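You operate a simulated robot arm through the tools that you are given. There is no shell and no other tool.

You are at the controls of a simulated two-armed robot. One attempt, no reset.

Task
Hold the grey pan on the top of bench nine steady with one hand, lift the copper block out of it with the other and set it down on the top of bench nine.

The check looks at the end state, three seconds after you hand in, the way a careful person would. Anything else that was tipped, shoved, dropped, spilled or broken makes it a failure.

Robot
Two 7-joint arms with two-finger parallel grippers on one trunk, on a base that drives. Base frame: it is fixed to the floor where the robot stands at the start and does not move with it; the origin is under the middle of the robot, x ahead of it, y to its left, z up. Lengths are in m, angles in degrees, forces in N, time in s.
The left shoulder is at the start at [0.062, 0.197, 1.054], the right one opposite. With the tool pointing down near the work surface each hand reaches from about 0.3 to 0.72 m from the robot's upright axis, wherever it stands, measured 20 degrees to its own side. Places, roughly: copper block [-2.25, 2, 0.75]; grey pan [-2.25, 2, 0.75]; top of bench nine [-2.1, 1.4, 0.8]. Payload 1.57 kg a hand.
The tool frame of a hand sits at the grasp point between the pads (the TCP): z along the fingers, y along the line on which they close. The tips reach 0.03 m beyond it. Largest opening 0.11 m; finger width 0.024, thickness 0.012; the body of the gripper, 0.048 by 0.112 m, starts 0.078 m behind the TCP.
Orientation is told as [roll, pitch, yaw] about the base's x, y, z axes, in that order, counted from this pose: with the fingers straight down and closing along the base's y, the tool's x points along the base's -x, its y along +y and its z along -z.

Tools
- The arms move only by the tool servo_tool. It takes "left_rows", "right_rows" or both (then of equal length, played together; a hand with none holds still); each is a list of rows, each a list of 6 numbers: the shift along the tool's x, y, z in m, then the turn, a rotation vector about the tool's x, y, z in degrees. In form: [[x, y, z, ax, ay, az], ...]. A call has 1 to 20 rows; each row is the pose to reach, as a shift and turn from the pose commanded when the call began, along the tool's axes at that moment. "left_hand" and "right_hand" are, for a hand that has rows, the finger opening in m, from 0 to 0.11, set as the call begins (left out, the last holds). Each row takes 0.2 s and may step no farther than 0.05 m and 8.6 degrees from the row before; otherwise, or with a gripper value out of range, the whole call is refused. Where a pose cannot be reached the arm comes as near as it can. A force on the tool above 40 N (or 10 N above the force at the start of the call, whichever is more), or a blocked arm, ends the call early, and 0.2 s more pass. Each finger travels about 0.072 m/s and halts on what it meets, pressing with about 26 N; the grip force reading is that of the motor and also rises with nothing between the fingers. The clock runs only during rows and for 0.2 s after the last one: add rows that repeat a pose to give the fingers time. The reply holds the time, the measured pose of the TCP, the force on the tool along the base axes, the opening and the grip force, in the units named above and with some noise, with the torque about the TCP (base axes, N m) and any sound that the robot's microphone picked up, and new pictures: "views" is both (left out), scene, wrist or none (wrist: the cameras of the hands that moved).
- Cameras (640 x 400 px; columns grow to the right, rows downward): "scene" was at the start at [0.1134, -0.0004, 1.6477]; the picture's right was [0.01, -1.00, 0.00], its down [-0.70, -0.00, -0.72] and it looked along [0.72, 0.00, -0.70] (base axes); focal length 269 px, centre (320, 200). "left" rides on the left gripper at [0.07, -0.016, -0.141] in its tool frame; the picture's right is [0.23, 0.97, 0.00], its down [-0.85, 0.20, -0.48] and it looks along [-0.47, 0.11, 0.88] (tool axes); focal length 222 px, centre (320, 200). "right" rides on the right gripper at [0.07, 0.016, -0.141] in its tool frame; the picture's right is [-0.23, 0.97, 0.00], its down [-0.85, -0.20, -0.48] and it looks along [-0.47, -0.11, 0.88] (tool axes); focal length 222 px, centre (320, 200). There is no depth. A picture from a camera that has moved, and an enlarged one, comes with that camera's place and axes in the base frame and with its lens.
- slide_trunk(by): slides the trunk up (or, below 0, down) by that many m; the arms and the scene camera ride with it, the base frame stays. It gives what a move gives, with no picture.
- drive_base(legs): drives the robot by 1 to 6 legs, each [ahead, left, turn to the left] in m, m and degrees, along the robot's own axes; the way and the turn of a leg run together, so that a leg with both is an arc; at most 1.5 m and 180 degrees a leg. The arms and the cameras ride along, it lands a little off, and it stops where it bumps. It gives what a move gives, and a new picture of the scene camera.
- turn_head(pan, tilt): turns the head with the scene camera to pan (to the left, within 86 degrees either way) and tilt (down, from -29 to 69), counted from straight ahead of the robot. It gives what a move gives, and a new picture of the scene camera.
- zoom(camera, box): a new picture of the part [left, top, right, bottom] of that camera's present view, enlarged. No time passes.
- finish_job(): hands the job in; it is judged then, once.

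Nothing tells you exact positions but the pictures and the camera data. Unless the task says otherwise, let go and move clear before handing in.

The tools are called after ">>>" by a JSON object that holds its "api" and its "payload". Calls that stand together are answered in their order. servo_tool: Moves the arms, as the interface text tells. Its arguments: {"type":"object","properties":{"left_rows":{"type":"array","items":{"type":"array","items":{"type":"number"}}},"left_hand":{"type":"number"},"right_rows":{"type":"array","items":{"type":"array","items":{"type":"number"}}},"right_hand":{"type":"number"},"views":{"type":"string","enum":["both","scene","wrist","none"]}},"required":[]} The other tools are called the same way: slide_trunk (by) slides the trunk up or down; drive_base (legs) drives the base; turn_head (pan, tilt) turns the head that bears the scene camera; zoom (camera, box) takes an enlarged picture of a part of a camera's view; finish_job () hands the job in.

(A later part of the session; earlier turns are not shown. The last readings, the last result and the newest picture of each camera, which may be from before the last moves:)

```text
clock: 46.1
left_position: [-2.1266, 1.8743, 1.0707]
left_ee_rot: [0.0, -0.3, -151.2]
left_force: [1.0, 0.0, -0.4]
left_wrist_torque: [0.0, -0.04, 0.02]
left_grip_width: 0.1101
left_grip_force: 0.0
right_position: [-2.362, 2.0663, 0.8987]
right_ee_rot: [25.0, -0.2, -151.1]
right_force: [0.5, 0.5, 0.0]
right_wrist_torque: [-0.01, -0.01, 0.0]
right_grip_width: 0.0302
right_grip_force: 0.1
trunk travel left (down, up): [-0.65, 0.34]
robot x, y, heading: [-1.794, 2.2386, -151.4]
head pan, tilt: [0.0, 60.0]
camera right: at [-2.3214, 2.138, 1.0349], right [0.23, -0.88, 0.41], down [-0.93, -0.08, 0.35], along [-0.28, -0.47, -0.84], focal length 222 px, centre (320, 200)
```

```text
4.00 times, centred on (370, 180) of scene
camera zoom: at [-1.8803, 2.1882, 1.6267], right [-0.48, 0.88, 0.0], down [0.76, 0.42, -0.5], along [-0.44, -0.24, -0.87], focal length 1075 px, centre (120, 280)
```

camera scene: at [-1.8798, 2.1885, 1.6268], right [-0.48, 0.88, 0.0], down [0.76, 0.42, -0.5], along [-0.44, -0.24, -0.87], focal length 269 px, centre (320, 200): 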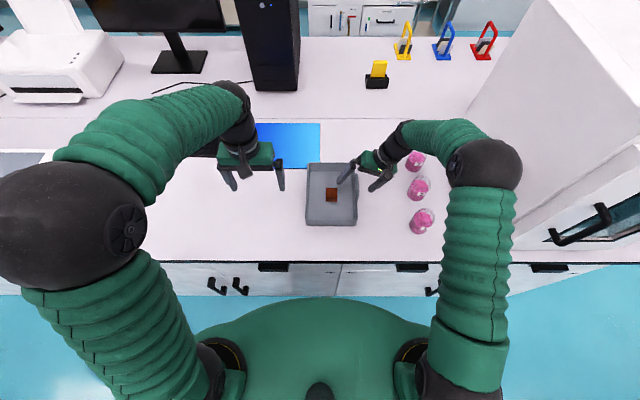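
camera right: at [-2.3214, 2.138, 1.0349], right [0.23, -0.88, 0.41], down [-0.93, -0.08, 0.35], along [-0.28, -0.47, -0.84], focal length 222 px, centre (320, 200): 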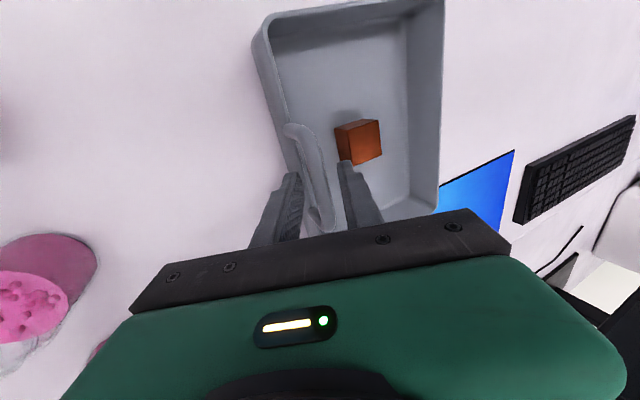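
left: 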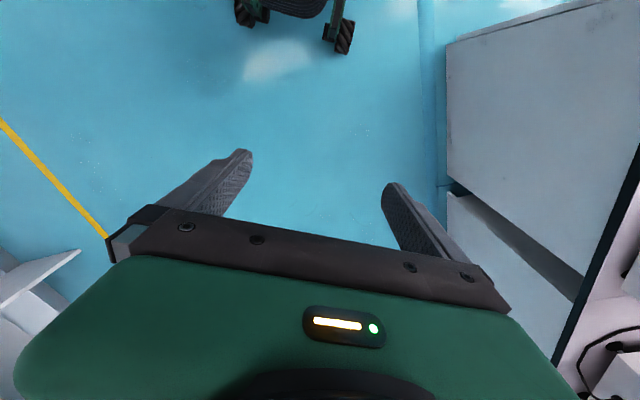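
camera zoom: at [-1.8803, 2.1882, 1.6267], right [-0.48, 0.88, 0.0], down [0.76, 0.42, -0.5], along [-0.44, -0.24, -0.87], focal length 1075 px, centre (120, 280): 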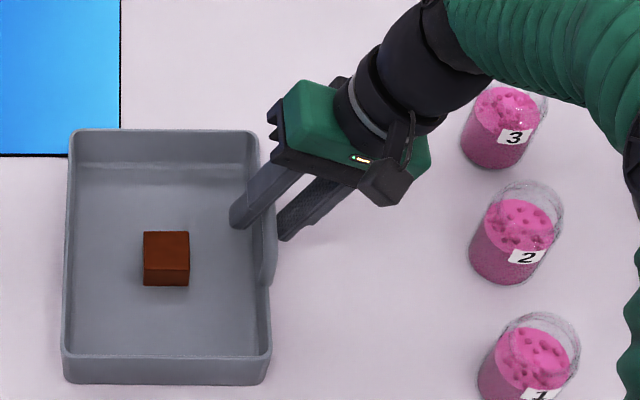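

The bar is centred within about a millimetre. I'll close the right fingers fully on the handle.

>>> {"api": "servo_tool", "payload": {"right_rows": [[0, 0, 0, 0, 0, 0], [0, 0, 0, 0, 0, 0], [0, 0, 0, 0, 0, 0]], "right_hand": 0.0, "views": "both"}}

>>> {"api": "zoom", "payload": {"camera": "scene", "box": [290, 130, 450, 230]}}

>>> {"api": "zoom", "payload": {"camera": "left", "box": [0, 0, 640, 400]}}

```text
clock: 46.9
left_position: [-2.1257, 1.8748, 1.0709]
left_ee_rot: [0.0, -0.3, -151.1]
left_force: [1.1, 0.7, -1.2]
left_wrist_torque: [-0.04, 0.01, -0.01]
left_grip_width: 0.1099
left_grip_force: 0.0
right_position: [-2.3611, 2.0647, 0.9006]
right_ee_rot: [25.0, -0.3, -151.0]
right_force: [1.2, -1.2, 2.0]
right_wrist_torque: [0.06, -0.26, -0.25]
right_grip_width: 0.0116
right_grip_force: 26.1
trunk travel left (down, up): [-0.65, 0.34]
robot x, y, heading: [-1.7873, 2.2342, -151.2]
head pan, tilt: [0.0, 60.0]
camera scene: at [-1.8795, 2.1877, 1.6268], right [-0.48, 0.88, 0.0], down [0.76, 0.42, -0.5], along [-0.44, -0.24, -0.87], focal length 269 px, centre (320, 200)
camera right: at [-2.3209, 2.1375, 1.0352], right [0.23, -0.88, 0.41], down [-0.93, -0.08, 0.35], along [-0.28, -0.47, -0.84], focal length 222 px, centre (320, 200)
```

scene: 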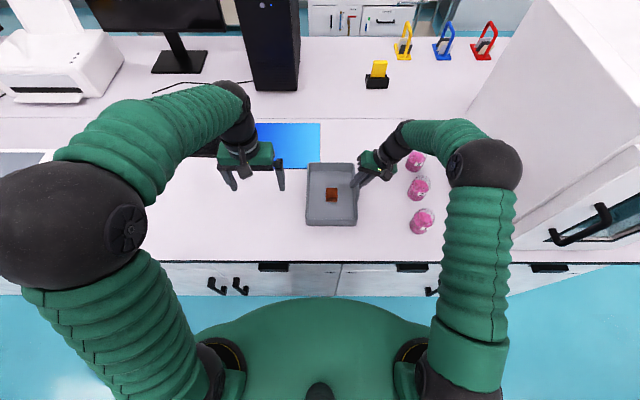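
right: 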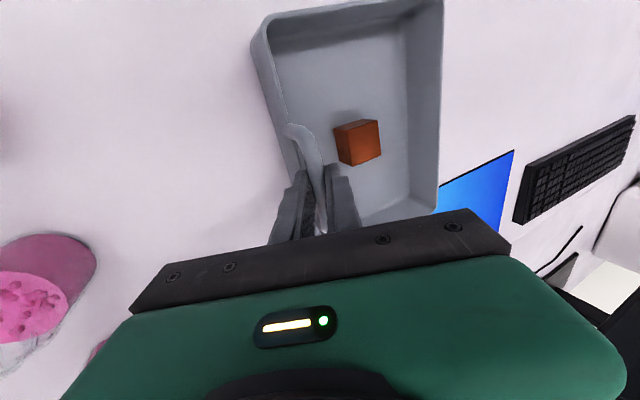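

```text
4.00 times, centred on (370, 180) of scene
camera zoom: at [-1.8795, 2.1877, 1.6268], right [-0.48, 0.88, 0.0], down [0.76, 0.42, -0.5], along [-0.44, -0.24, -0.87], focal length 1075 px, centre (120, 280)
```

zoom: 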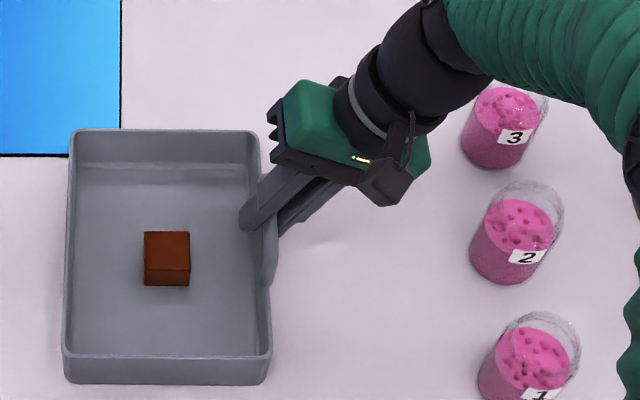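

```text
1.00 times, centred on (320, 200) of left (not enlarged: the box is as wide or as high as the picture)
camera zoom: at [-2.0722, 1.9227, 1.2117], right [0.67, -0.74, 0.0], down [-0.65, -0.59, 0.48], along [-0.36, -0.32, -0.88], focal length 222 px, centre (320, 200)
```

zoom: 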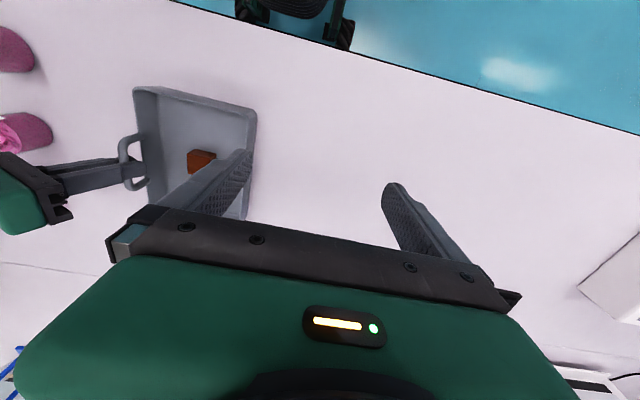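

The right hand holds the handle (opening 11.6 mm, 26 N) and the pan hasn't shifted. The block (about 37 mm square, top at about 0.835) sits at the pan centre. I'll tilt the left hand 30° back toward me so it stays clear of the right gripper.

>>> {"api": "servo_tool", "payload": {"left_rows": [[0, 0, 0, 0, -7.5, 0], [0, 0, 0, 0, -15, 0], [0, 0, 0, 0, -22.5, 0], [0, 0, 0, 0, -30, 0], [0, 0, 0, 0, -30, 0]], "left_hand": 0.06, "views": "both"}}

```text
clock: 48.1
left_position: [-2.1253, 1.8749, 1.0713]
left_ee_rot: [0.0, -30.5, -151.1]
left_force: [-0.5, -0.1, 0.6]
left_wrist_torque: [-0.02, -0.01, 0.01]
left_grip_width: 0.06
left_grip_force: 0.0
right_position: [-2.362, 2.0655, 0.8994]
right_ee_rot: [25.1, -0.2, -151.0]
right_force: [0.3, -0.1, 3.4]
right_wrist_torque: [-0.01, -0.02, -0.34]
right_grip_width: 0.0115
right_grip_force: 26.6
trunk travel left (down, up): [-0.65, 0.34]
robot x, y, heading: [-1.7927, 2.2379, -151.2]
head pan, tilt: [0.0, 60.0]
camera scene: at [-1.8789, 2.1886, 1.6268], right [-0.48, 0.88, 0.0], down [0.76, 0.42, -0.5], along [-0.44, -0.24, -0.87], focal length 269 px, centre (320, 200)
camera left: at [-2.0189, 1.9527, 1.1575], right [0.64, -0.76, -0.12], down [-0.34, -0.41, 0.85], along [-0.69, -0.5, -0.52], focal length 222 px, centre (320, 200)
```

scene: 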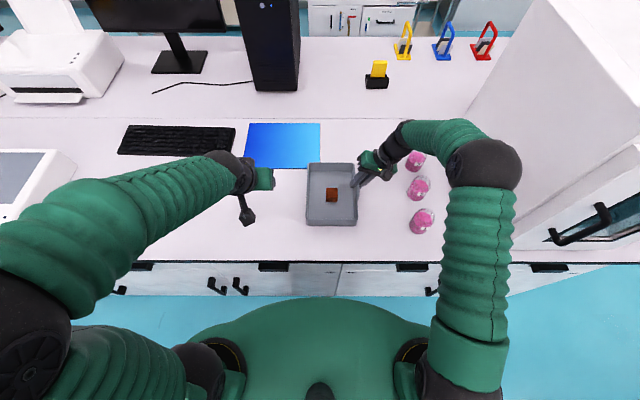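
left: 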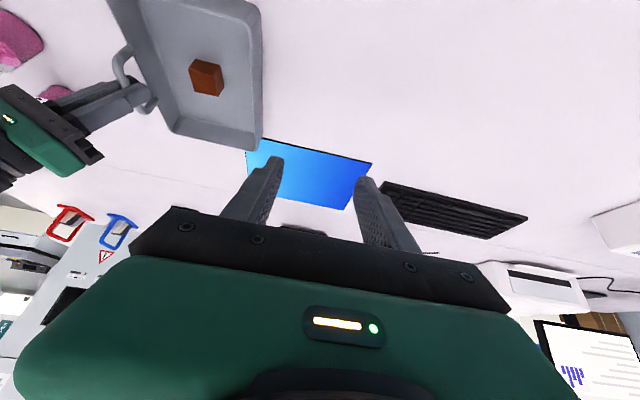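

The left hand is tilted and clear. I'll zoom its camera on the block for triangulation before moving in.

>>> {"api": "zoom", "payload": {"camera": "left", "box": [110, 0, 270, 100]}}

>>> {"api": "zoom", "payload": {"camera": "scene", "box": [292, 150, 372, 200]}}

```text
4.00 times, centred on (190, 50) of left
camera zoom: at [-2.0189, 1.9527, 1.1575], right [0.64, -0.76, -0.12], down [-0.34, -0.41, 0.85], along [-0.69, -0.5, -0.52], focal length 888 px, centre (840, 800)
```

zoom: 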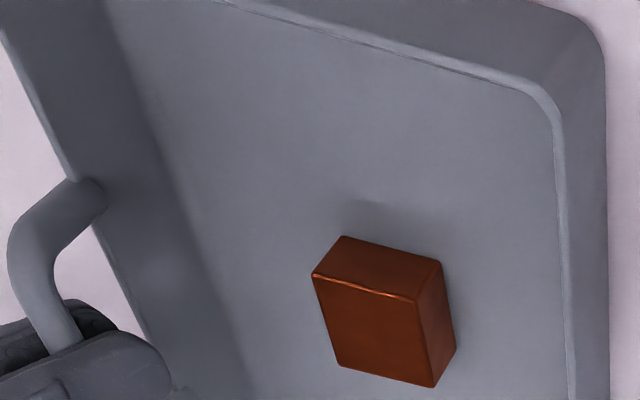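

```text
8.00 times, centred on (332, 175) of scene
camera zoom: at [-1.8789, 2.1886, 1.6268], right [-0.48, 0.88, 0.0], down [0.76, 0.42, -0.5], along [-0.44, -0.24, -0.87], focal length 2150 px, centre (224, 400)
```

zoom: 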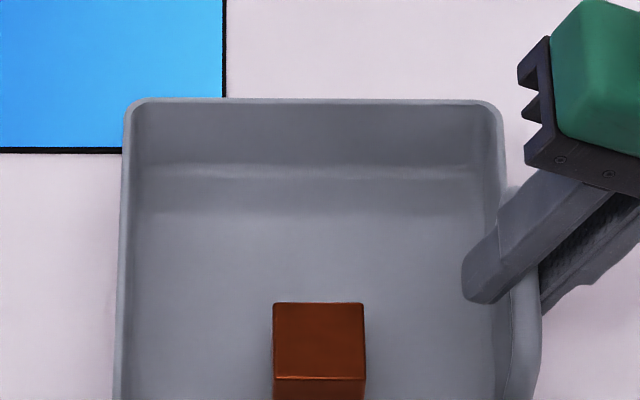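

The block top centre triangulates to [-2.324, 1.991, 0.836], aligned with my axes; the pan floor is about 0.807. I'll move the left hand to a point about 14 cm back along its tilted approach line.

>>> {"api": "servo_tool", "payload": {"left_rows": [[0.0038, -0.0328, 0.0192, 0, 0, 0], [0.0075, -0.0657, 0.0384, 0, 0, 0], [0.0113, -0.0986, 0.0576, 0, 0, 0], [0.015, -0.1314, 0.0768, 0, 0, 0], [0.0188, -0.1643, 0.096, 0, 0, 0], [0.0225, -0.1971, 0.1152, 0, 0, 0], [0.0225, -0.1971, 0.1152, 0, 0, 0]], "left_hand": 0.06, "views": "both"}}

>>> {"api": "zoom", "payload": {"camera": "left", "box": [208, 60, 432, 200]}}

>>> {"api": "zoom", "payload": {"camera": "scene", "box": [270, 130, 430, 230]}}

```text
clock: 49.4
left_position: [-2.255, 1.9263, 1.0687]
left_ee_rot: [-11.2, -37.7, -134.2]
left_force: [0.5, -0.3, 0.5]
left_wrist_torque: [-0.04, 0.02, -0.01]
left_grip_width: 0.06
left_grip_force: 0.0
right_position: [-2.3616, 2.0676, 0.8985]
right_ee_rot: [24.8, -0.2, -151.2]
right_force: [-1.8, -0.1, 0.3]
right_wrist_torque: [0.18, -0.29, -0.09]
right_grip_width: 0.0113
right_grip_force: 26.1
trunk travel left (down, up): [-0.65, 0.34]
robot x, y, heading: [-1.7913, 2.2395, -151.0]
head pan, tilt: [0.0, 60.0]
stopped in row 6 (left hand): the arm was blocked; the commanded pose is now the measured one
camera scene: at [-1.8806, 2.1882, 1.6269], right [-0.48, 0.88, 0.0], down [0.76, 0.42, -0.5], along [-0.44, -0.24, -0.87], focal length 269 px, centre (320, 200)
camera left: at [-2.1481, 2.021, 1.1382], right [0.73, -0.62, -0.29], down [-0.08, -0.5, 0.86], along [-0.68, -0.61, -0.41], focal length 222 px, centre (320, 200)
```

scene: 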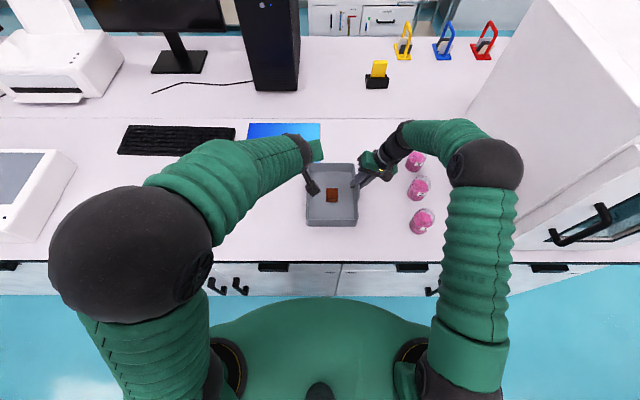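
left: 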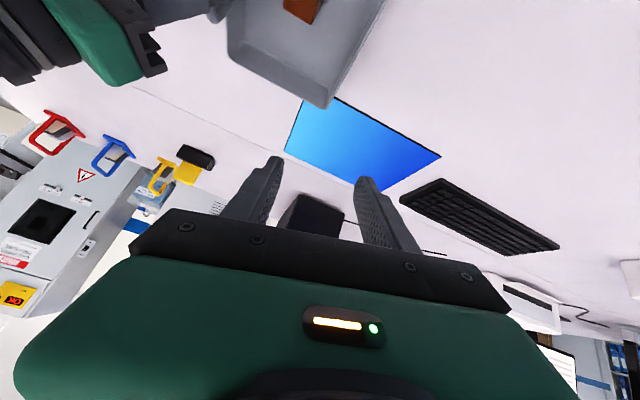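

```text
2.86 times, centred on (320, 130) of left
camera zoom: at [-2.1481, 2.021, 1.1382], right [0.73, -0.62, -0.29], down [-0.08, -0.5, 0.86], along [-0.68, -0.61, -0.41], focal length 635 px, centre (320, 400)
```

zoom: 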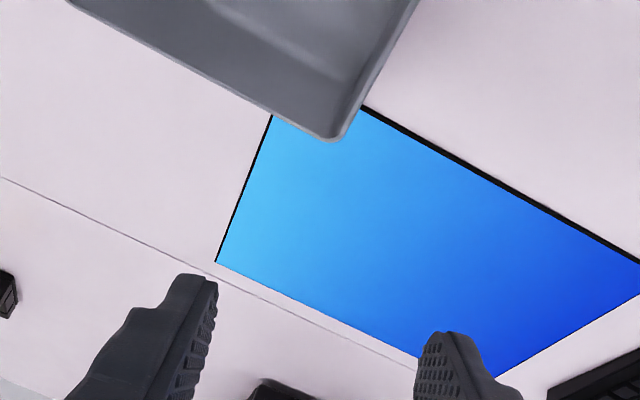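

```text
4.00 times, centred on (350, 180) of scene
camera zoom: at [-1.8806, 2.1882, 1.6269], right [-0.48, 0.88, 0.0], down [0.76, 0.42, -0.5], along [-0.44, -0.24, -0.87], focal length 1075 px, centre (200, 280)
```

zoom: 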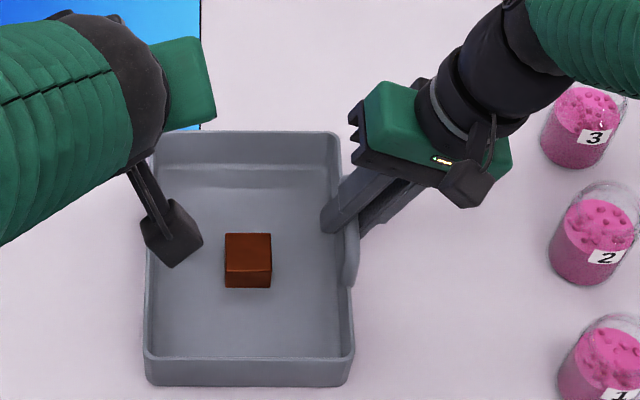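

The left arm was blocked near a limit with the 30° back-tilt and twisted, still safely above the pan at z 1.07. I'll re-straighten it to a milder 15° tilt with yaw aligned, then check how well it follows.

>>> {"api": "servo_tool", "payload": {"left_rows": [[0, 0, 0, -0.86, 5.98, 3.24], [0, 0, 0, -1.72, 11.95, 6.49], [0, 0, 0, -2.58, 17.93, 9.73], [0, 0, 0, -3.44, 23.9, 12.97], [0, 0, 0, -3.44, 23.9, 12.97]], "left_hand": 0.06, "views": "both"}}

```text
clock: 50.6
left_position: [-2.256, 1.9357, 1.0657]
left_ee_rot: [0.2, -14.7, -152.3]
left_force: [0.4, 0.4, -0.8]
left_wrist_torque: [0.01, -0.03, 0.0]
left_grip_width: 0.06
left_grip_force: 0.0
right_position: [-2.3612, 2.067, 0.9002]
right_ee_rot: [25.0, -0.2, -151.1]
right_force: [-2.1, -0.5, 3.8]
right_wrist_torque: [0.15, -0.29, -0.1]
right_grip_width: 0.0111
right_grip_force: 26.2
trunk travel left (down, up): [-0.65, 0.34]
robot x, y, heading: [-1.7891, 2.2352, -150.9]
head pan, tilt: [0.0, 60.0]
camera scene: at [-1.8806, 2.1888, 1.6267], right [-0.48, 0.88, 0.0], down [0.76, 0.42, -0.5], along [-0.44, -0.24, -0.87], focal length 269 px, centre (320, 200)
camera left: at [-2.173, 1.9998, 1.1849], right [0.65, -0.76, -0.05], down [-0.53, -0.5, 0.68], along [-0.54, -0.41, -0.73], focal length 222 px, centre (320, 200)
```

scene: 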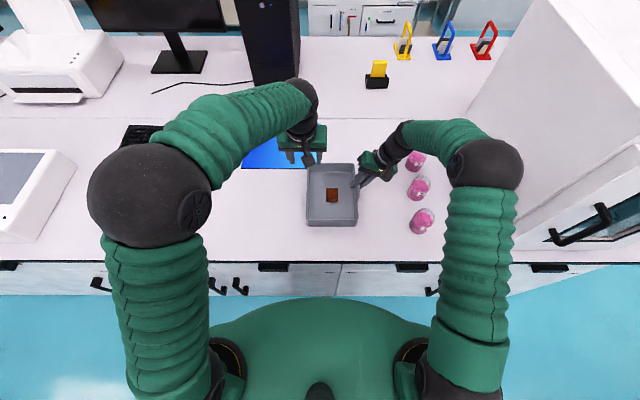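
left: 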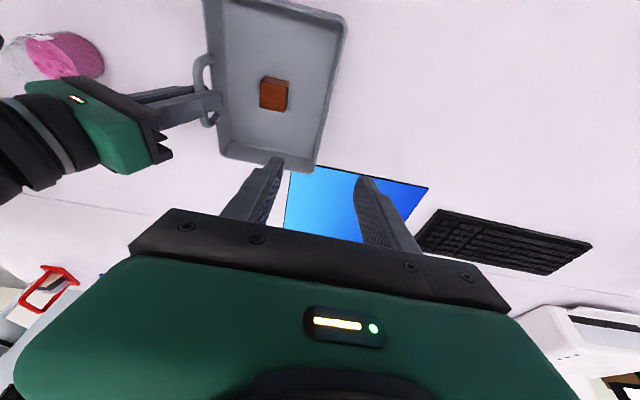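

The left hand followed well: tilt 15°, yaw aligned, hovering at about z 1.066. I'll move it to 12 cm back from the grasp point along its approach line.

>>> {"api": "servo_tool", "payload": {"left_rows": [[0.00725, -0.02025, 0.0261, 0, 0, -0.5], [0.0145, -0.0405, 0.0522, 0, 0, -1.0], [0.02175, -0.06075, 0.0782, -0.2, 0, -1.0], [0.029, -0.081, 0.1043, -0.3, 0, -1.0], [0.029, -0.081, 0.1043, -0.3, 0, -1.0]], "left_hand": 0.06, "views": "both"}}

```text
clock: 51.8
left_position: [-2.2926, 2.0079, 0.9573]
left_ee_rot: [0.3, -14.7, -151.2]
left_force: [0.4, 0.8, -1.0]
left_wrist_torque: [0.0, -0.01, 0.01]
left_grip_width: 0.06
left_grip_force: 0.0
right_position: [-2.3617, 2.0679, 0.9]
right_ee_rot: [25.0, -0.2, -151.0]
right_force: [-0.6, -0.2, 2.9]
right_wrist_torque: [0.27, -0.54, 0.08]
right_grip_width: 0.0112
right_grip_force: 26.1
trunk travel left (down, up): [-0.65, 0.34]
robot x, y, heading: [-1.7921, 2.2344, -151.0]
head pan, tilt: [0.0, 60.0]
camera scene: at [-1.8807, 2.1888, 1.6267], right [-0.48, 0.88, 0.0], down [0.76, 0.42, -0.5], along [-0.44, -0.24, -0.87], focal length 269 px, centre (320, 200)
camera left: at [-2.2108, 2.0729, 1.0766], right [0.66, -0.75, -0.05], down [-0.52, -0.51, 0.68], along [-0.54, -0.42, -0.73], focal length 222 px, centre (320, 200)
```

scene: 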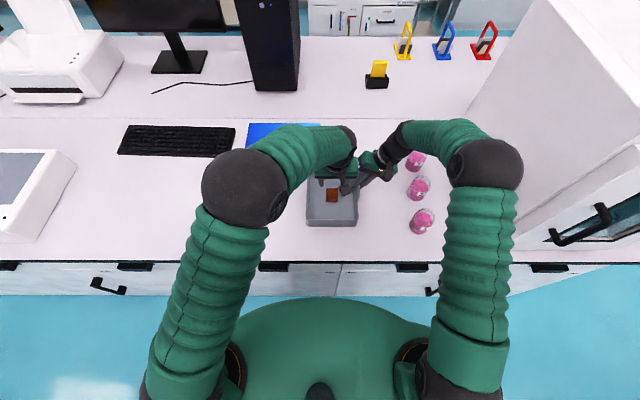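
left: 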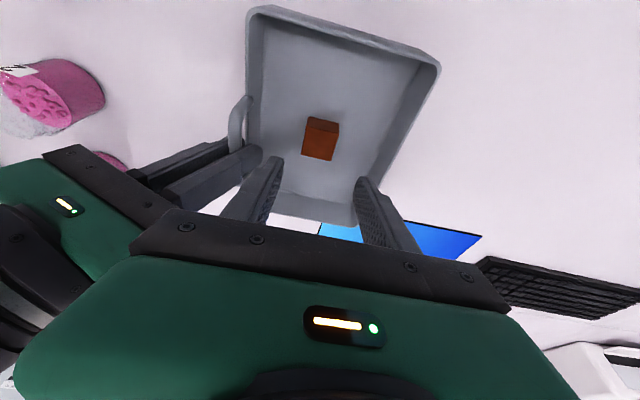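

The left hand is in line with the block and clear of the right gripper. I'll zoom both views to confirm alignment before descending.

>>> {"api": "zoom", "payload": {"camera": "left", "box": [240, 90, 400, 190]}}

>>> {"api": "zoom", "payload": {"camera": "scene", "box": [290, 130, 418, 210]}}

>>> {"api": "zoom", "payload": {"camera": "right", "box": [200, 0, 520, 200]}}

```text
4.00 times, centred on (320, 140) of left
camera zoom: at [-2.2108, 2.0729, 1.0766], right [0.66, -0.75, -0.05], down [-0.52, -0.51, 0.68], along [-0.54, -0.42, -0.73], focal length 888 px, centre (320, 440)
```

zoom: 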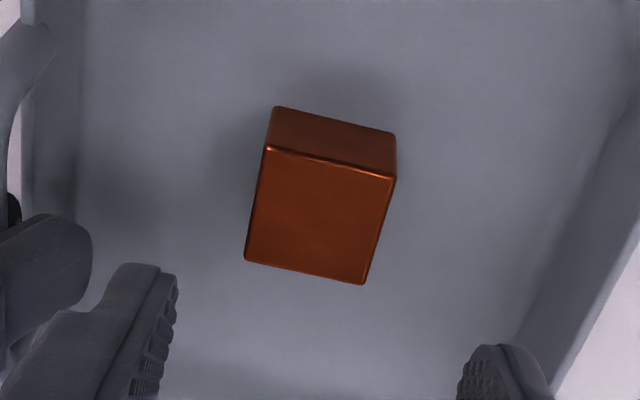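

```text
5.00 times, centred on (354, 170) of scene
camera zoom: at [-1.8807, 2.1888, 1.6267], right [-0.48, 0.88, 0.0], down [0.76, 0.42, -0.5], along [-0.44, -0.24, -0.87], focal length 1344 px, centre (150, 350)
```

zoom: 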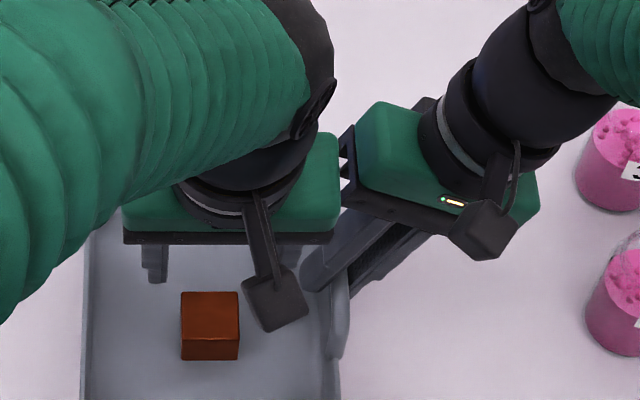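

```text
2.00 times, centred on (360, 100) of right
camera zoom: at [-2.3202, 2.1395, 1.0352], right [0.23, -0.88, 0.41], down [-0.93, -0.08, 0.35], along [-0.28, -0.46, -0.84], focal length 444 px, centre (240, 400)
```

zoom: 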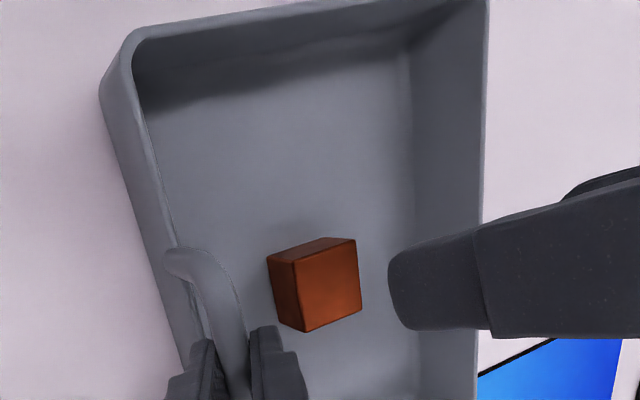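

The block lies squarely on the left hand's approach line (within about 2 mm sideways). The gap to the right gripper stays at about 1 cm. I'll descend 9 cm of the remaining 11.9 cm and recheck.

>>> {"api": "servo_tool", "payload": {"left_rows": [[0.0005, -0.0005, 0.025, 0, 0, 0], [0.001, -0.001, 0.05, 0, 0, 0], [0.0015, -0.0013, 0.07, 0, 0, 0], [0.0017, -0.0013, 0.09, 0, 0, 0], [0.0017, -0.0013, 0.09, 0, 0, 0]], "left_hand": 0.06, "views": "both"}}

>>> {"api": "zoom", "payload": {"camera": "left", "box": [240, 110, 400, 210]}}

>>> {"api": "zoom", "payload": {"camera": "right", "box": [200, 0, 520, 200]}}

>>> {"api": "zoom", "payload": {"camera": "scene", "box": [290, 130, 418, 210]}}

```text
clock: 53.0
left_position: [-2.3123, 1.9989, 0.8692]
left_ee_rot: [0.3, -14.8, -151.3]
left_force: [0.3, 0.8, 0.0]
left_wrist_torque: [-0.01, 0.02, 0.0]
left_grip_width: 0.0599
left_grip_force: 0.1
right_position: [-2.3605, 2.067, 0.8995]
right_ee_rot: [25.0, -0.1, -151.0]
right_force: [0.4, 0.1, 2.4]
right_wrist_torque: [0.12, -0.28, -0.07]
right_grip_width: 0.0115
right_grip_force: 26.2
trunk travel left (down, up): [-0.65, 0.34]
robot x, y, heading: [-1.7909, 2.237, -150.8]
head pan, tilt: [0.0, 60.0]
camera scene: at [-1.8809, 2.1892, 1.6267], right [-0.48, 0.88, 0.0], down [0.76, 0.42, -0.5], along [-0.44, -0.24, -0.87], focal length 269 px, centre (320, 200)
camera left: at [-2.2299, 2.0639, 0.9888], right [0.66, -0.75, -0.05], down [-0.52, -0.51, 0.68], along [-0.54, -0.42, -0.73], focal length 222 px, centre (320, 200)
```

scene: 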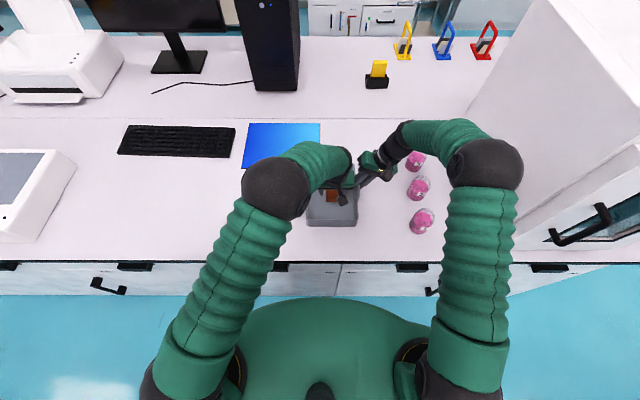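
left: 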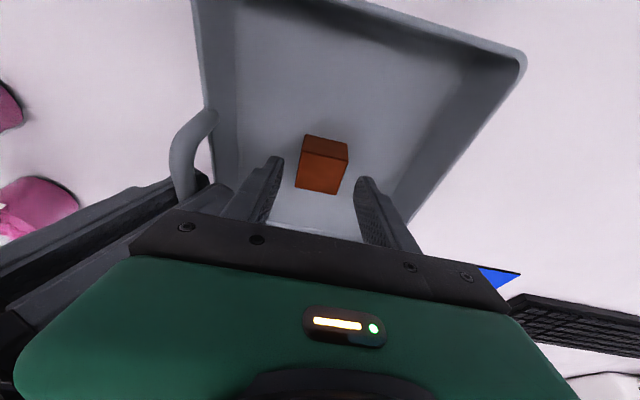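

```text
4.00 times, centred on (320, 160) of left
camera zoom: at [-2.2299, 2.0639, 0.9888], right [0.66, -0.75, -0.05], down [-0.52, -0.51, 0.68], along [-0.54, -0.42, -0.73], focal length 888 px, centre (320, 360)
```

zoom: 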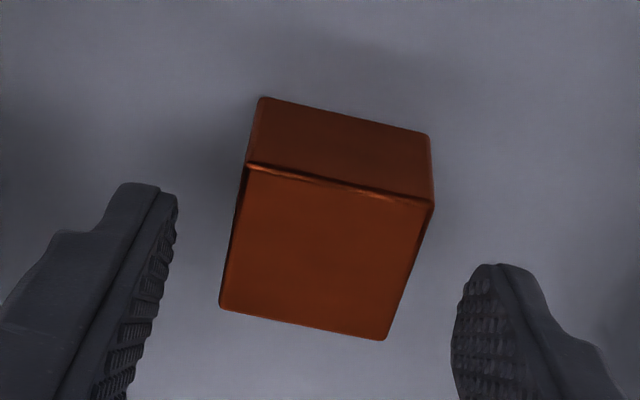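

```text
2.00 times, centred on (360, 100) of right
camera zoom: at [-2.3203, 2.1397, 1.0352], right [0.23, -0.88, 0.41], down [-0.93, -0.08, 0.35], along [-0.28, -0.47, -0.84], focal length 444 px, centre (240, 400)
```

zoom: 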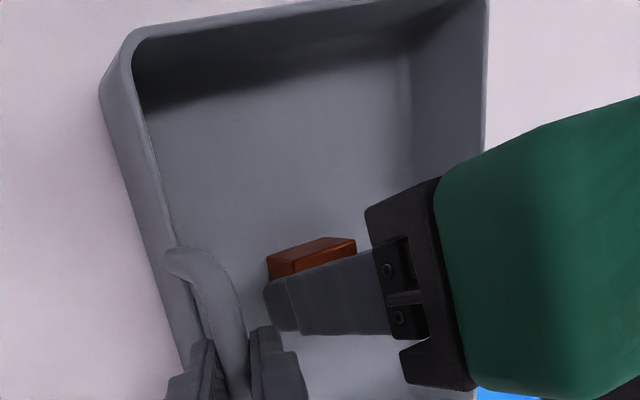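

```text
5.00 times, centred on (354, 170) of scene
camera zoom: at [-1.8809, 2.1892, 1.6267], right [-0.48, 0.88, 0.0], down [0.76, 0.42, -0.5], along [-0.44, -0.24, -0.87], focal length 1344 px, centre (150, 350)
```

zoom: 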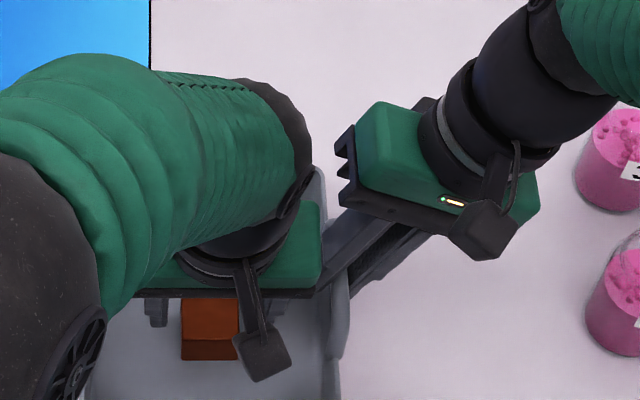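

The block is centred between the left fingers and parallel to them. I'll do the last 2.75 cm of descent slowly, stopping just above the pan floor.

>>> {"api": "servo_tool", "payload": {"left_rows": [[0.001, 0.0005, 0.008, 0, 0, 0], [0.002, 0.0008, 0.016, 0, 0, 0], [0.003, 0.0008, 0.022, 0, 0, 0], [0.003, 0.0008, 0.0275, 0, 0, 0], [0.003, 0.0008, 0.0275, 0, 0, 0]], "left_hand": 0.06, "views": "both"}}

>>> {"api": "zoom", "payload": {"camera": "left", "box": [240, 110, 400, 210]}}

>>> {"api": "zoom", "payload": {"camera": "right", "box": [200, 0, 520, 200]}}

```text
clock: 54.2
left_position: [-2.315, 1.9961, 0.8428]
left_ee_rot: [0.4, -14.7, -151.3]
left_force: [0.3, -0.1, 0.1]
left_wrist_torque: [0.03, 0.01, 0.02]
left_grip_width: 0.0601
left_grip_force: 0.0
right_position: [-2.3609, 2.0673, 0.9003]
right_ee_rot: [25.0, -0.1, -151.1]
right_force: [0.5, 0.1, 1.6]
right_wrist_torque: [0.12, -0.23, -0.05]
right_grip_width: 0.0113
right_grip_force: 25.6
trunk travel left (down, up): [-0.65, 0.34]
robot x, y, heading: [-1.7898, 2.2351, -151.0]
head pan, tilt: [0.0, 60.0]
camera scene: at [-1.8812, 2.1892, 1.6267], right [-0.48, 0.88, 0.0], down [0.76, 0.42, -0.5], along [-0.44, -0.24, -0.87], focal length 269 px, centre (320, 200)
camera left: at [-2.2327, 2.0613, 0.9613], right [0.66, -0.75, -0.05], down [-0.52, -0.51, 0.68], along [-0.54, -0.42, -0.73], focal length 222 px, centre (320, 200)
```

scene: 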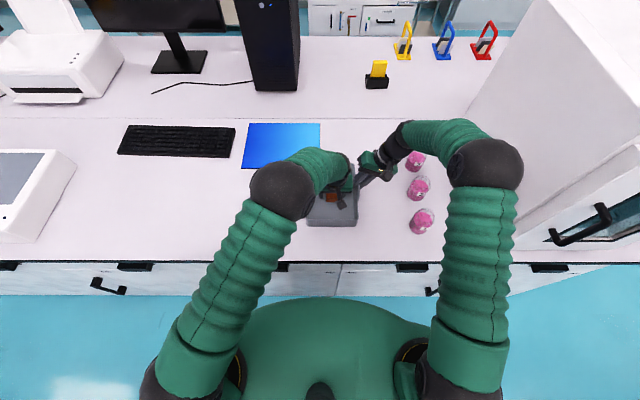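
left: 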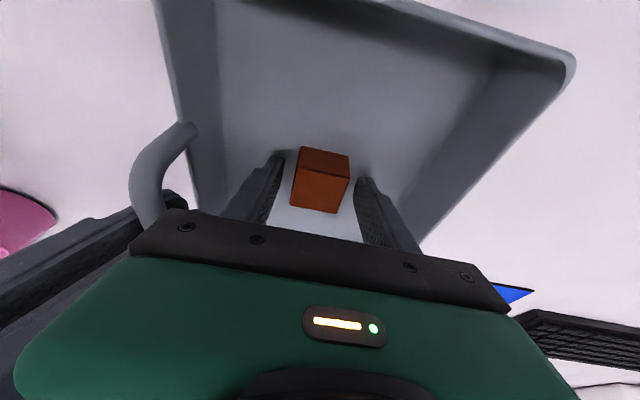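

```text
4.00 times, centred on (320, 160) of left
camera zoom: at [-2.2327, 2.0613, 0.9613], right [0.66, -0.75, -0.05], down [-0.52, -0.51, 0.68], along [-0.54, -0.42, -0.73], focal length 888 px, centre (320, 360)
```

zoom: 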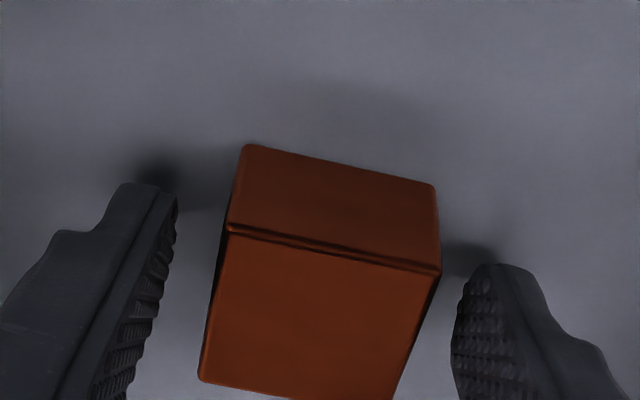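

```text
2.00 times, centred on (360, 100) of right
camera zoom: at [-2.3204, 2.1397, 1.0352], right [0.23, -0.88, 0.41], down [-0.93, -0.08, 0.35], along [-0.28, -0.47, -0.84], focal length 444 px, centre (240, 400)
```

zoom: 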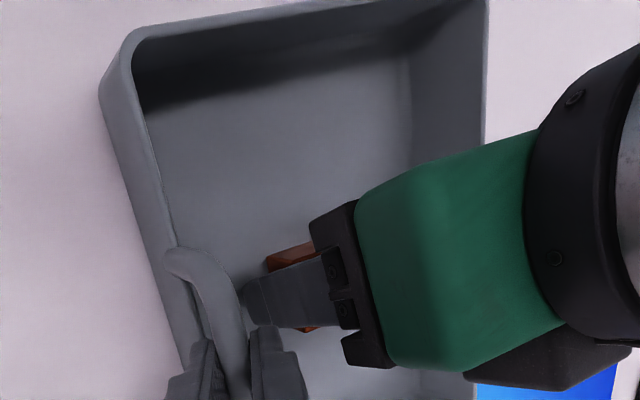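

The block is between the fingers, well centred front-to-back, with the tips just above the pan floor. Closing the left hand on it now.

>>> {"api": "servo_tool", "payload": {"left_rows": [[0, 0, 0, 0, 0, 0], [0, 0, 0, 0, 0, 0], [0, 0, 0, 0, 0, 0], [0, 0, 0, 0, 0, 0]], "left_hand": 0.0, "views": "wrist"}}

>>> {"api": "zoom", "payload": {"camera": "left", "box": [240, 110, 400, 210]}}

>>> {"api": "zoom", "payload": {"camera": "right", "box": [200, 0, 520, 200]}}

```text
clock: 55.2
left_position: [-2.3149, 1.9971, 0.8431]
left_ee_rot: [0.3, -14.5, -151.2]
left_force: [-1.7, 0.7, 0.3]
left_wrist_torque: [0.03, 0.1, 0.0]
left_grip_width: 0.0399
left_grip_force: 25.9
right_position: [-2.3617, 2.0675, 0.8997]
right_ee_rot: [24.9, -0.2, -151.1]
right_force: [0.8, 0.0, 2.6]
right_wrist_torque: [0.04, -0.1, -0.18]
right_grip_width: 0.0113
right_grip_force: 26.0
trunk travel left (down, up): [-0.65, 0.34]
robot x, y, heading: [-1.7906, 2.2367, -151.0]
head pan, tilt: [0.0, 60.0]
camera left: at [-2.2327, 2.0614, 0.9613], right [0.66, -0.75, -0.05], down [-0.52, -0.51, 0.68], along [-0.54, -0.42, -0.73], focal length 222 px, centre (320, 200)
```

left: 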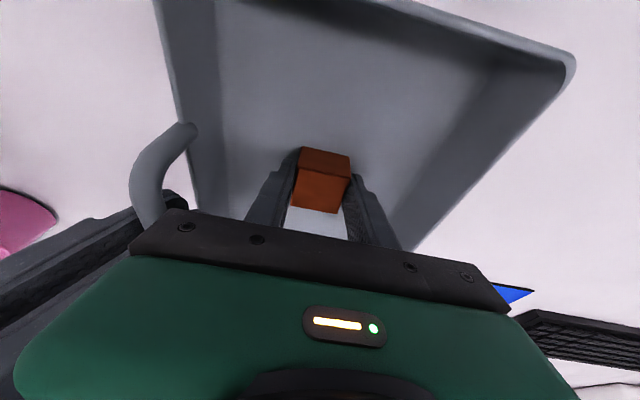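

```text
4.00 times, centred on (320, 160) of left
camera zoom: at [-2.2327, 2.0614, 0.9613], right [0.66, -0.75, -0.05], down [-0.52, -0.51, 0.68], along [-0.54, -0.42, -0.73], focal length 888 px, centre (320, 360)
```

zoom: 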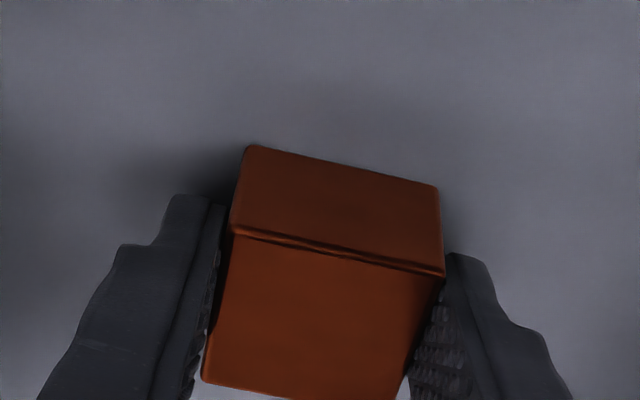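

```text
2.00 times, centred on (360, 100) of right
camera zoom: at [-2.3204, 2.1397, 1.0352], right [0.23, -0.88, 0.41], down [-0.93, -0.08, 0.35], along [-0.28, -0.47, -0.84], focal length 444 px, centre (240, 400)
```

zoom: 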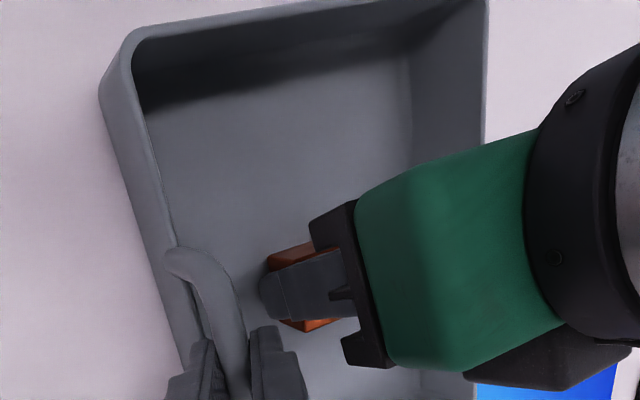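

The block is gripped (opening 39.9 mm, 26 N). I'll lift slowly a few centimetres back along the approach line and check it comes away cleanly while the pan stays put.

>>> {"api": "servo_tool", "payload": {"left_rows": [[0, 0, -0.005, 0, 0, 0], [0, 0, -0.012, 0, 0, 0], [0, 0, -0.02, 0, 0, 0], [0, 0, -0.03, 0, 0, 0], [0, 0, -0.03, 0, 0, 0]], "views": "both"}}

>>> {"api": "zoom", "payload": {"camera": "right", "box": [200, 0, 520, 200]}}

```text
clock: 56.4
left_position: [-2.3056, 1.9954, 0.8691]
left_ee_rot: [0.4, -14.7, -150.7]
left_force: [0.1, -0.9, 0.2]
left_wrist_torque: [-0.03, 0.0, 0.0]
left_grip_width: 0.0001
left_grip_force: 21.3
right_position: [-2.3604, 2.0678, 0.9002]
right_ee_rot: [25.0, -0.4, -151.2]
right_force: [-0.4, -0.4, 6.0]
right_wrist_torque: [-0.27, 0.43, -0.46]
right_grip_width: 0.0112
right_grip_force: 26.0
trunk travel left (down, up): [-0.65, 0.34]
robot x, y, heading: [-1.7892, 2.2364, -151.4]
head pan, tilt: [0.0, 60.0]
camera scene: at [-1.8799, 2.1898, 1.6263], right [-0.48, 0.88, 0.0], down [0.76, 0.42, -0.5], along [-0.44, -0.24, -0.87], focal length 269 px, centre (320, 200)
camera left: at [-2.2254, 2.061, 0.989], right [0.67, -0.74, -0.05], down [-0.52, -0.52, 0.68], along [-0.53, -0.43, -0.73], focal length 222 px, centre (320, 200)
```

scene: 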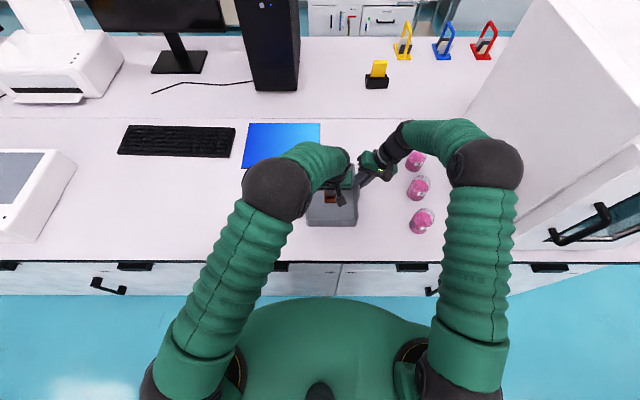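
left: 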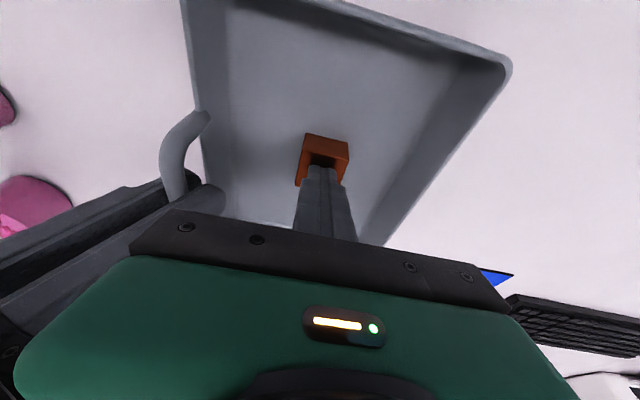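

```text
2.00 times, centred on (360, 100) of right
camera zoom: at [-2.3201, 2.1398, 1.035], right [0.23, -0.88, 0.41], down [-0.93, -0.08, 0.35], along [-0.28, -0.47, -0.84], focal length 444 px, centre (240, 400)
```

zoom: 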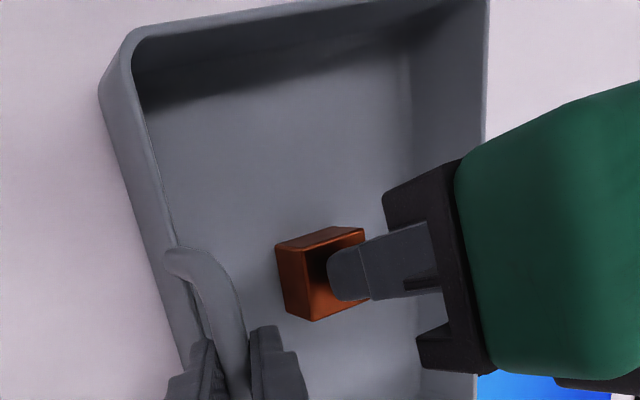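

The block slipped from the fingertips: the left hand is now fully closed and the block is still in the pan. I'll raise slightly, look closely, and then regrip deeper with less tilt.

>>> {"api": "servo_tool", "payload": {"left_rows": [[0, 0, -0.015, 0, 0, 0], [0, 0, -0.03, 0, 0, 0], [0, 0, -0.045, 0, 0, 0], [0, 0, -0.045, 0, 0, 0]], "views": "both"}}

>>> {"api": "zoom", "payload": {"camera": "right", "box": [200, 0, 520, 200]}}

>>> {"api": "zoom", "payload": {"camera": "left", "box": [240, 70, 400, 170]}}

>>> {"api": "zoom", "payload": {"camera": "scene", "box": [290, 150, 418, 230]}}

```text
clock: 57.4
left_position: [-2.2933, 1.9902, 0.9092]
left_ee_rot: [0.7, -14.4, -149.8]
left_force: [0.0, -0.7, -0.1]
left_wrist_torque: [0.02, 0.0, 0.04]
left_grip_width: 0.0002
left_grip_force: 21.0
right_position: [-2.361, 2.068, 0.8986]
right_ee_rot: [25.1, -0.3, -151.1]
right_force: [-2.3, -0.4, 9.3]
right_wrist_torque: [-0.28, 0.51, -0.47]
right_grip_width: 0.0112
right_grip_force: 26.1
trunk travel left (down, up): [-0.65, 0.34]
robot x, y, heading: [-1.7898, 2.2396, -151.0]
head pan, tilt: [0.0, 60.0]
camera scene: at [-1.8798, 2.1897, 1.6264], right [-0.48, 0.88, 0.0], down [0.76, 0.42, -0.5], along [-0.44, -0.24, -0.87], focal length 269 px, centre (320, 200)
camera left: at [-2.2154, 2.058, 1.0285], right [0.68, -0.73, -0.04], down [-0.52, -0.52, 0.68], along [-0.52, -0.44, -0.73], focal length 222 px, centre (320, 200)
```

scene: 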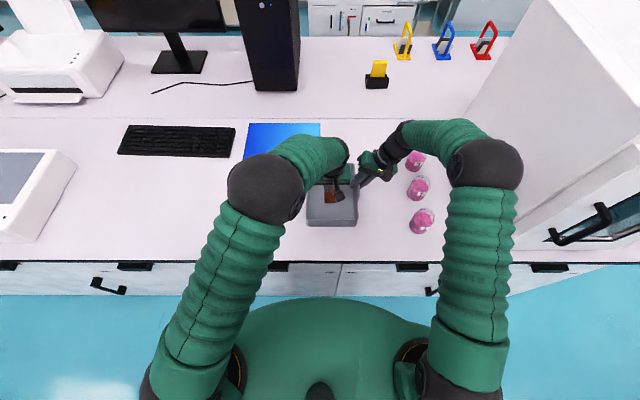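
left: 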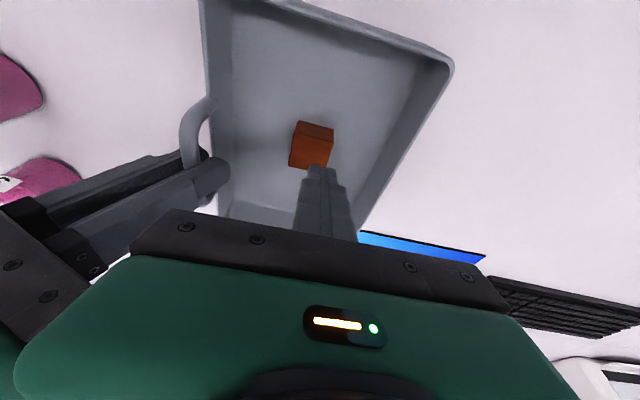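

```text
2.00 times, centred on (360, 100) of right
camera zoom: at [-2.3201, 2.1398, 1.0349], right [0.23, -0.88, 0.41], down [-0.93, -0.08, 0.35], along [-0.28, -0.47, -0.84], focal length 444 px, centre (240, 400)
```

zoom: 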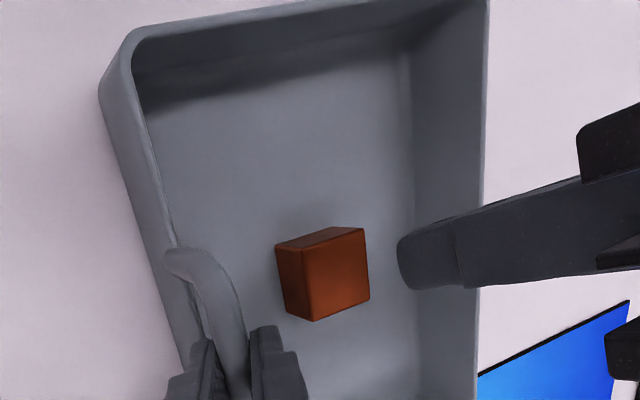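

```text
4.00 times, centred on (320, 120) of left
camera zoom: at [-2.2154, 2.058, 1.0285], right [0.68, -0.73, -0.04], down [-0.52, -0.52, 0.68], along [-0.52, -0.44, -0.73], focal length 888 px, centre (320, 520)
```

zoom: 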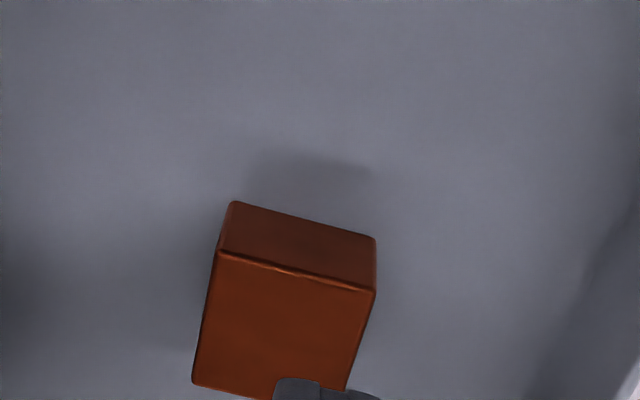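

```text
5.00 times, centred on (354, 190) of scene
camera zoom: at [-1.8798, 2.1897, 1.6264], right [-0.48, 0.88, 0.0], down [0.76, 0.42, -0.5], along [-0.44, -0.24, -0.87], focal length 1344 px, centre (150, 250)
```

zoom: 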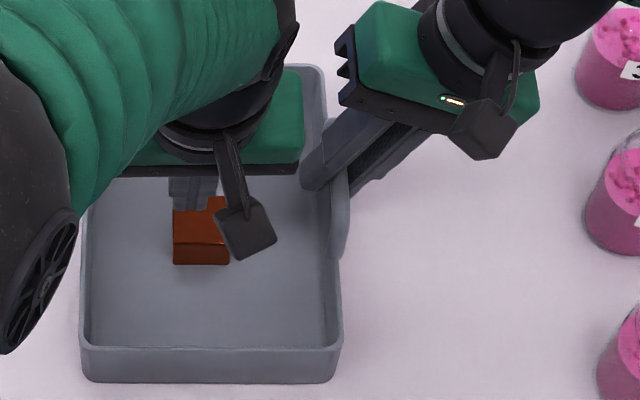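

The block stayed in the pan, shifted about 8 mm, and the left arm drifted sideways while retracting, so it's near a joint limit with the back-tilt. I'll compare the pan's position with earlier views using the same zoom boxes.

>>> {"api": "zoom", "payload": {"camera": "scene", "box": [290, 130, 450, 230]}}

>>> {"api": "zoom", "payload": {"camera": "right", "box": [208, 0, 528, 200]}}

```text
4.00 times, centred on (370, 180) of scene
camera zoom: at [-1.8798, 2.1897, 1.6264], right [-0.48, 0.88, 0.0], down [0.76, 0.42, -0.5], along [-0.44, -0.24, -0.87], focal length 1075 px, centre (120, 280)
```

zoom: 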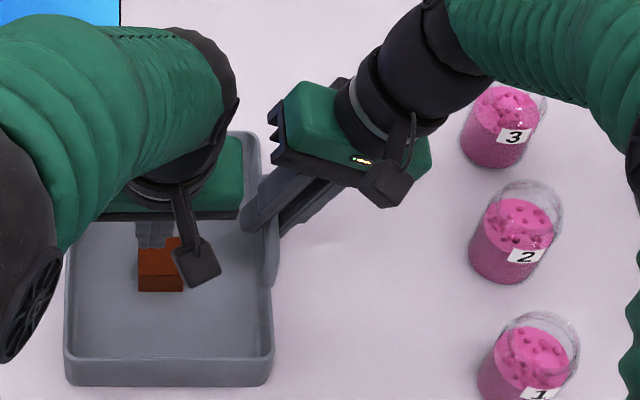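

```text
2.00 times, centred on (368, 100) of right
camera zoom: at [-2.3201, 2.1398, 1.0349], right [0.23, -0.88, 0.41], down [-0.93, -0.08, 0.35], along [-0.28, -0.47, -0.84], focal length 444 px, centre (224, 400)
```

zoom: 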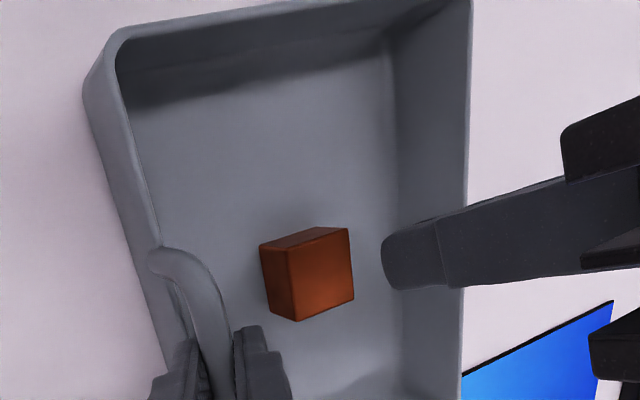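

The pan has stayed put, but the left arm is reaching across its body and tracking poorly there. I'll back the left hand off, up and to the left, then release the handle and shift the base right so each arm works on its own side.

>>> {"api": "servo_tool", "payload": {"left_rows": [[0, 0.015, -0.03, 0, 2, 0], [0, 0.045, -0.055, 0, 5, 0], [0, 0.08, -0.08, 0, 8, 0], [0, 0.115, -0.105, 0, 11, 0], [0, 0.15, -0.1237, 0, 14.4, 0], [0, 0.15, -0.1237, 0, 14.4, 0]], "left_hand": 0.06, "views": "both"}}

```text
clock: 58.8
left_position: [-2.1981, 1.8888, 1.0362]
left_ee_rot: [0.2, -0.3, -151.2]
left_force: [-0.7, -0.4, 0.5]
left_wrist_torque: [0.0, 0.01, -0.01]
left_grip_width: 0.0601
left_grip_force: 0.2
right_position: [-2.3611, 2.0661, 0.9001]
right_ee_rot: [25.0, -0.1, -151.0]
right_force: [1.5, -1.4, 1.4]
right_wrist_torque: [0.17, -0.24, 0.03]
right_grip_width: 0.0111
right_grip_force: 26.1
trunk travel left (down, up): [-0.65, 0.34]
robot x, y, heading: [-1.7888, 2.2385, -151.0]
head pan, tilt: [0.0, 60.0]
camera scene: at [-1.8809, 2.1882, 1.6267], right [-0.48, 0.88, 0.0], down [0.76, 0.42, -0.5], along [-0.44, -0.24, -0.87], focal length 269 px, centre (320, 200)
camera left: at [-2.1453, 1.9376, 1.1769], right [0.67, -0.74, 0.0], down [-0.65, -0.58, 0.48], along [-0.36, -0.33, -0.88], focal length 222 px, centre (320, 200)
```

scene: 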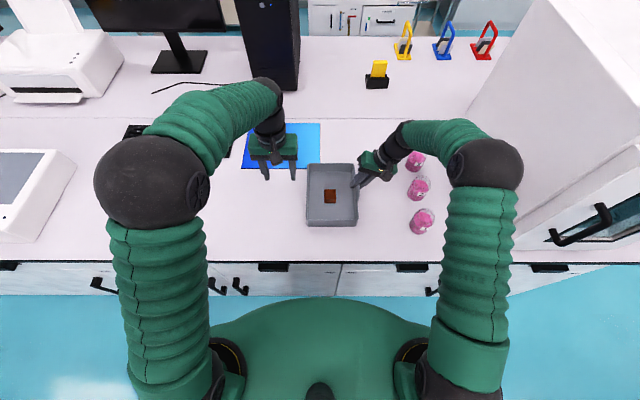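
left: 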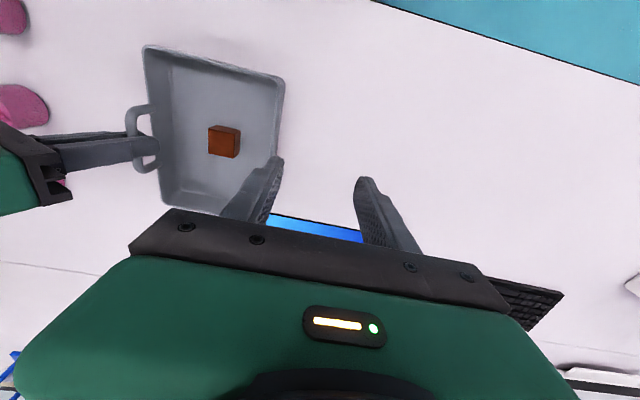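

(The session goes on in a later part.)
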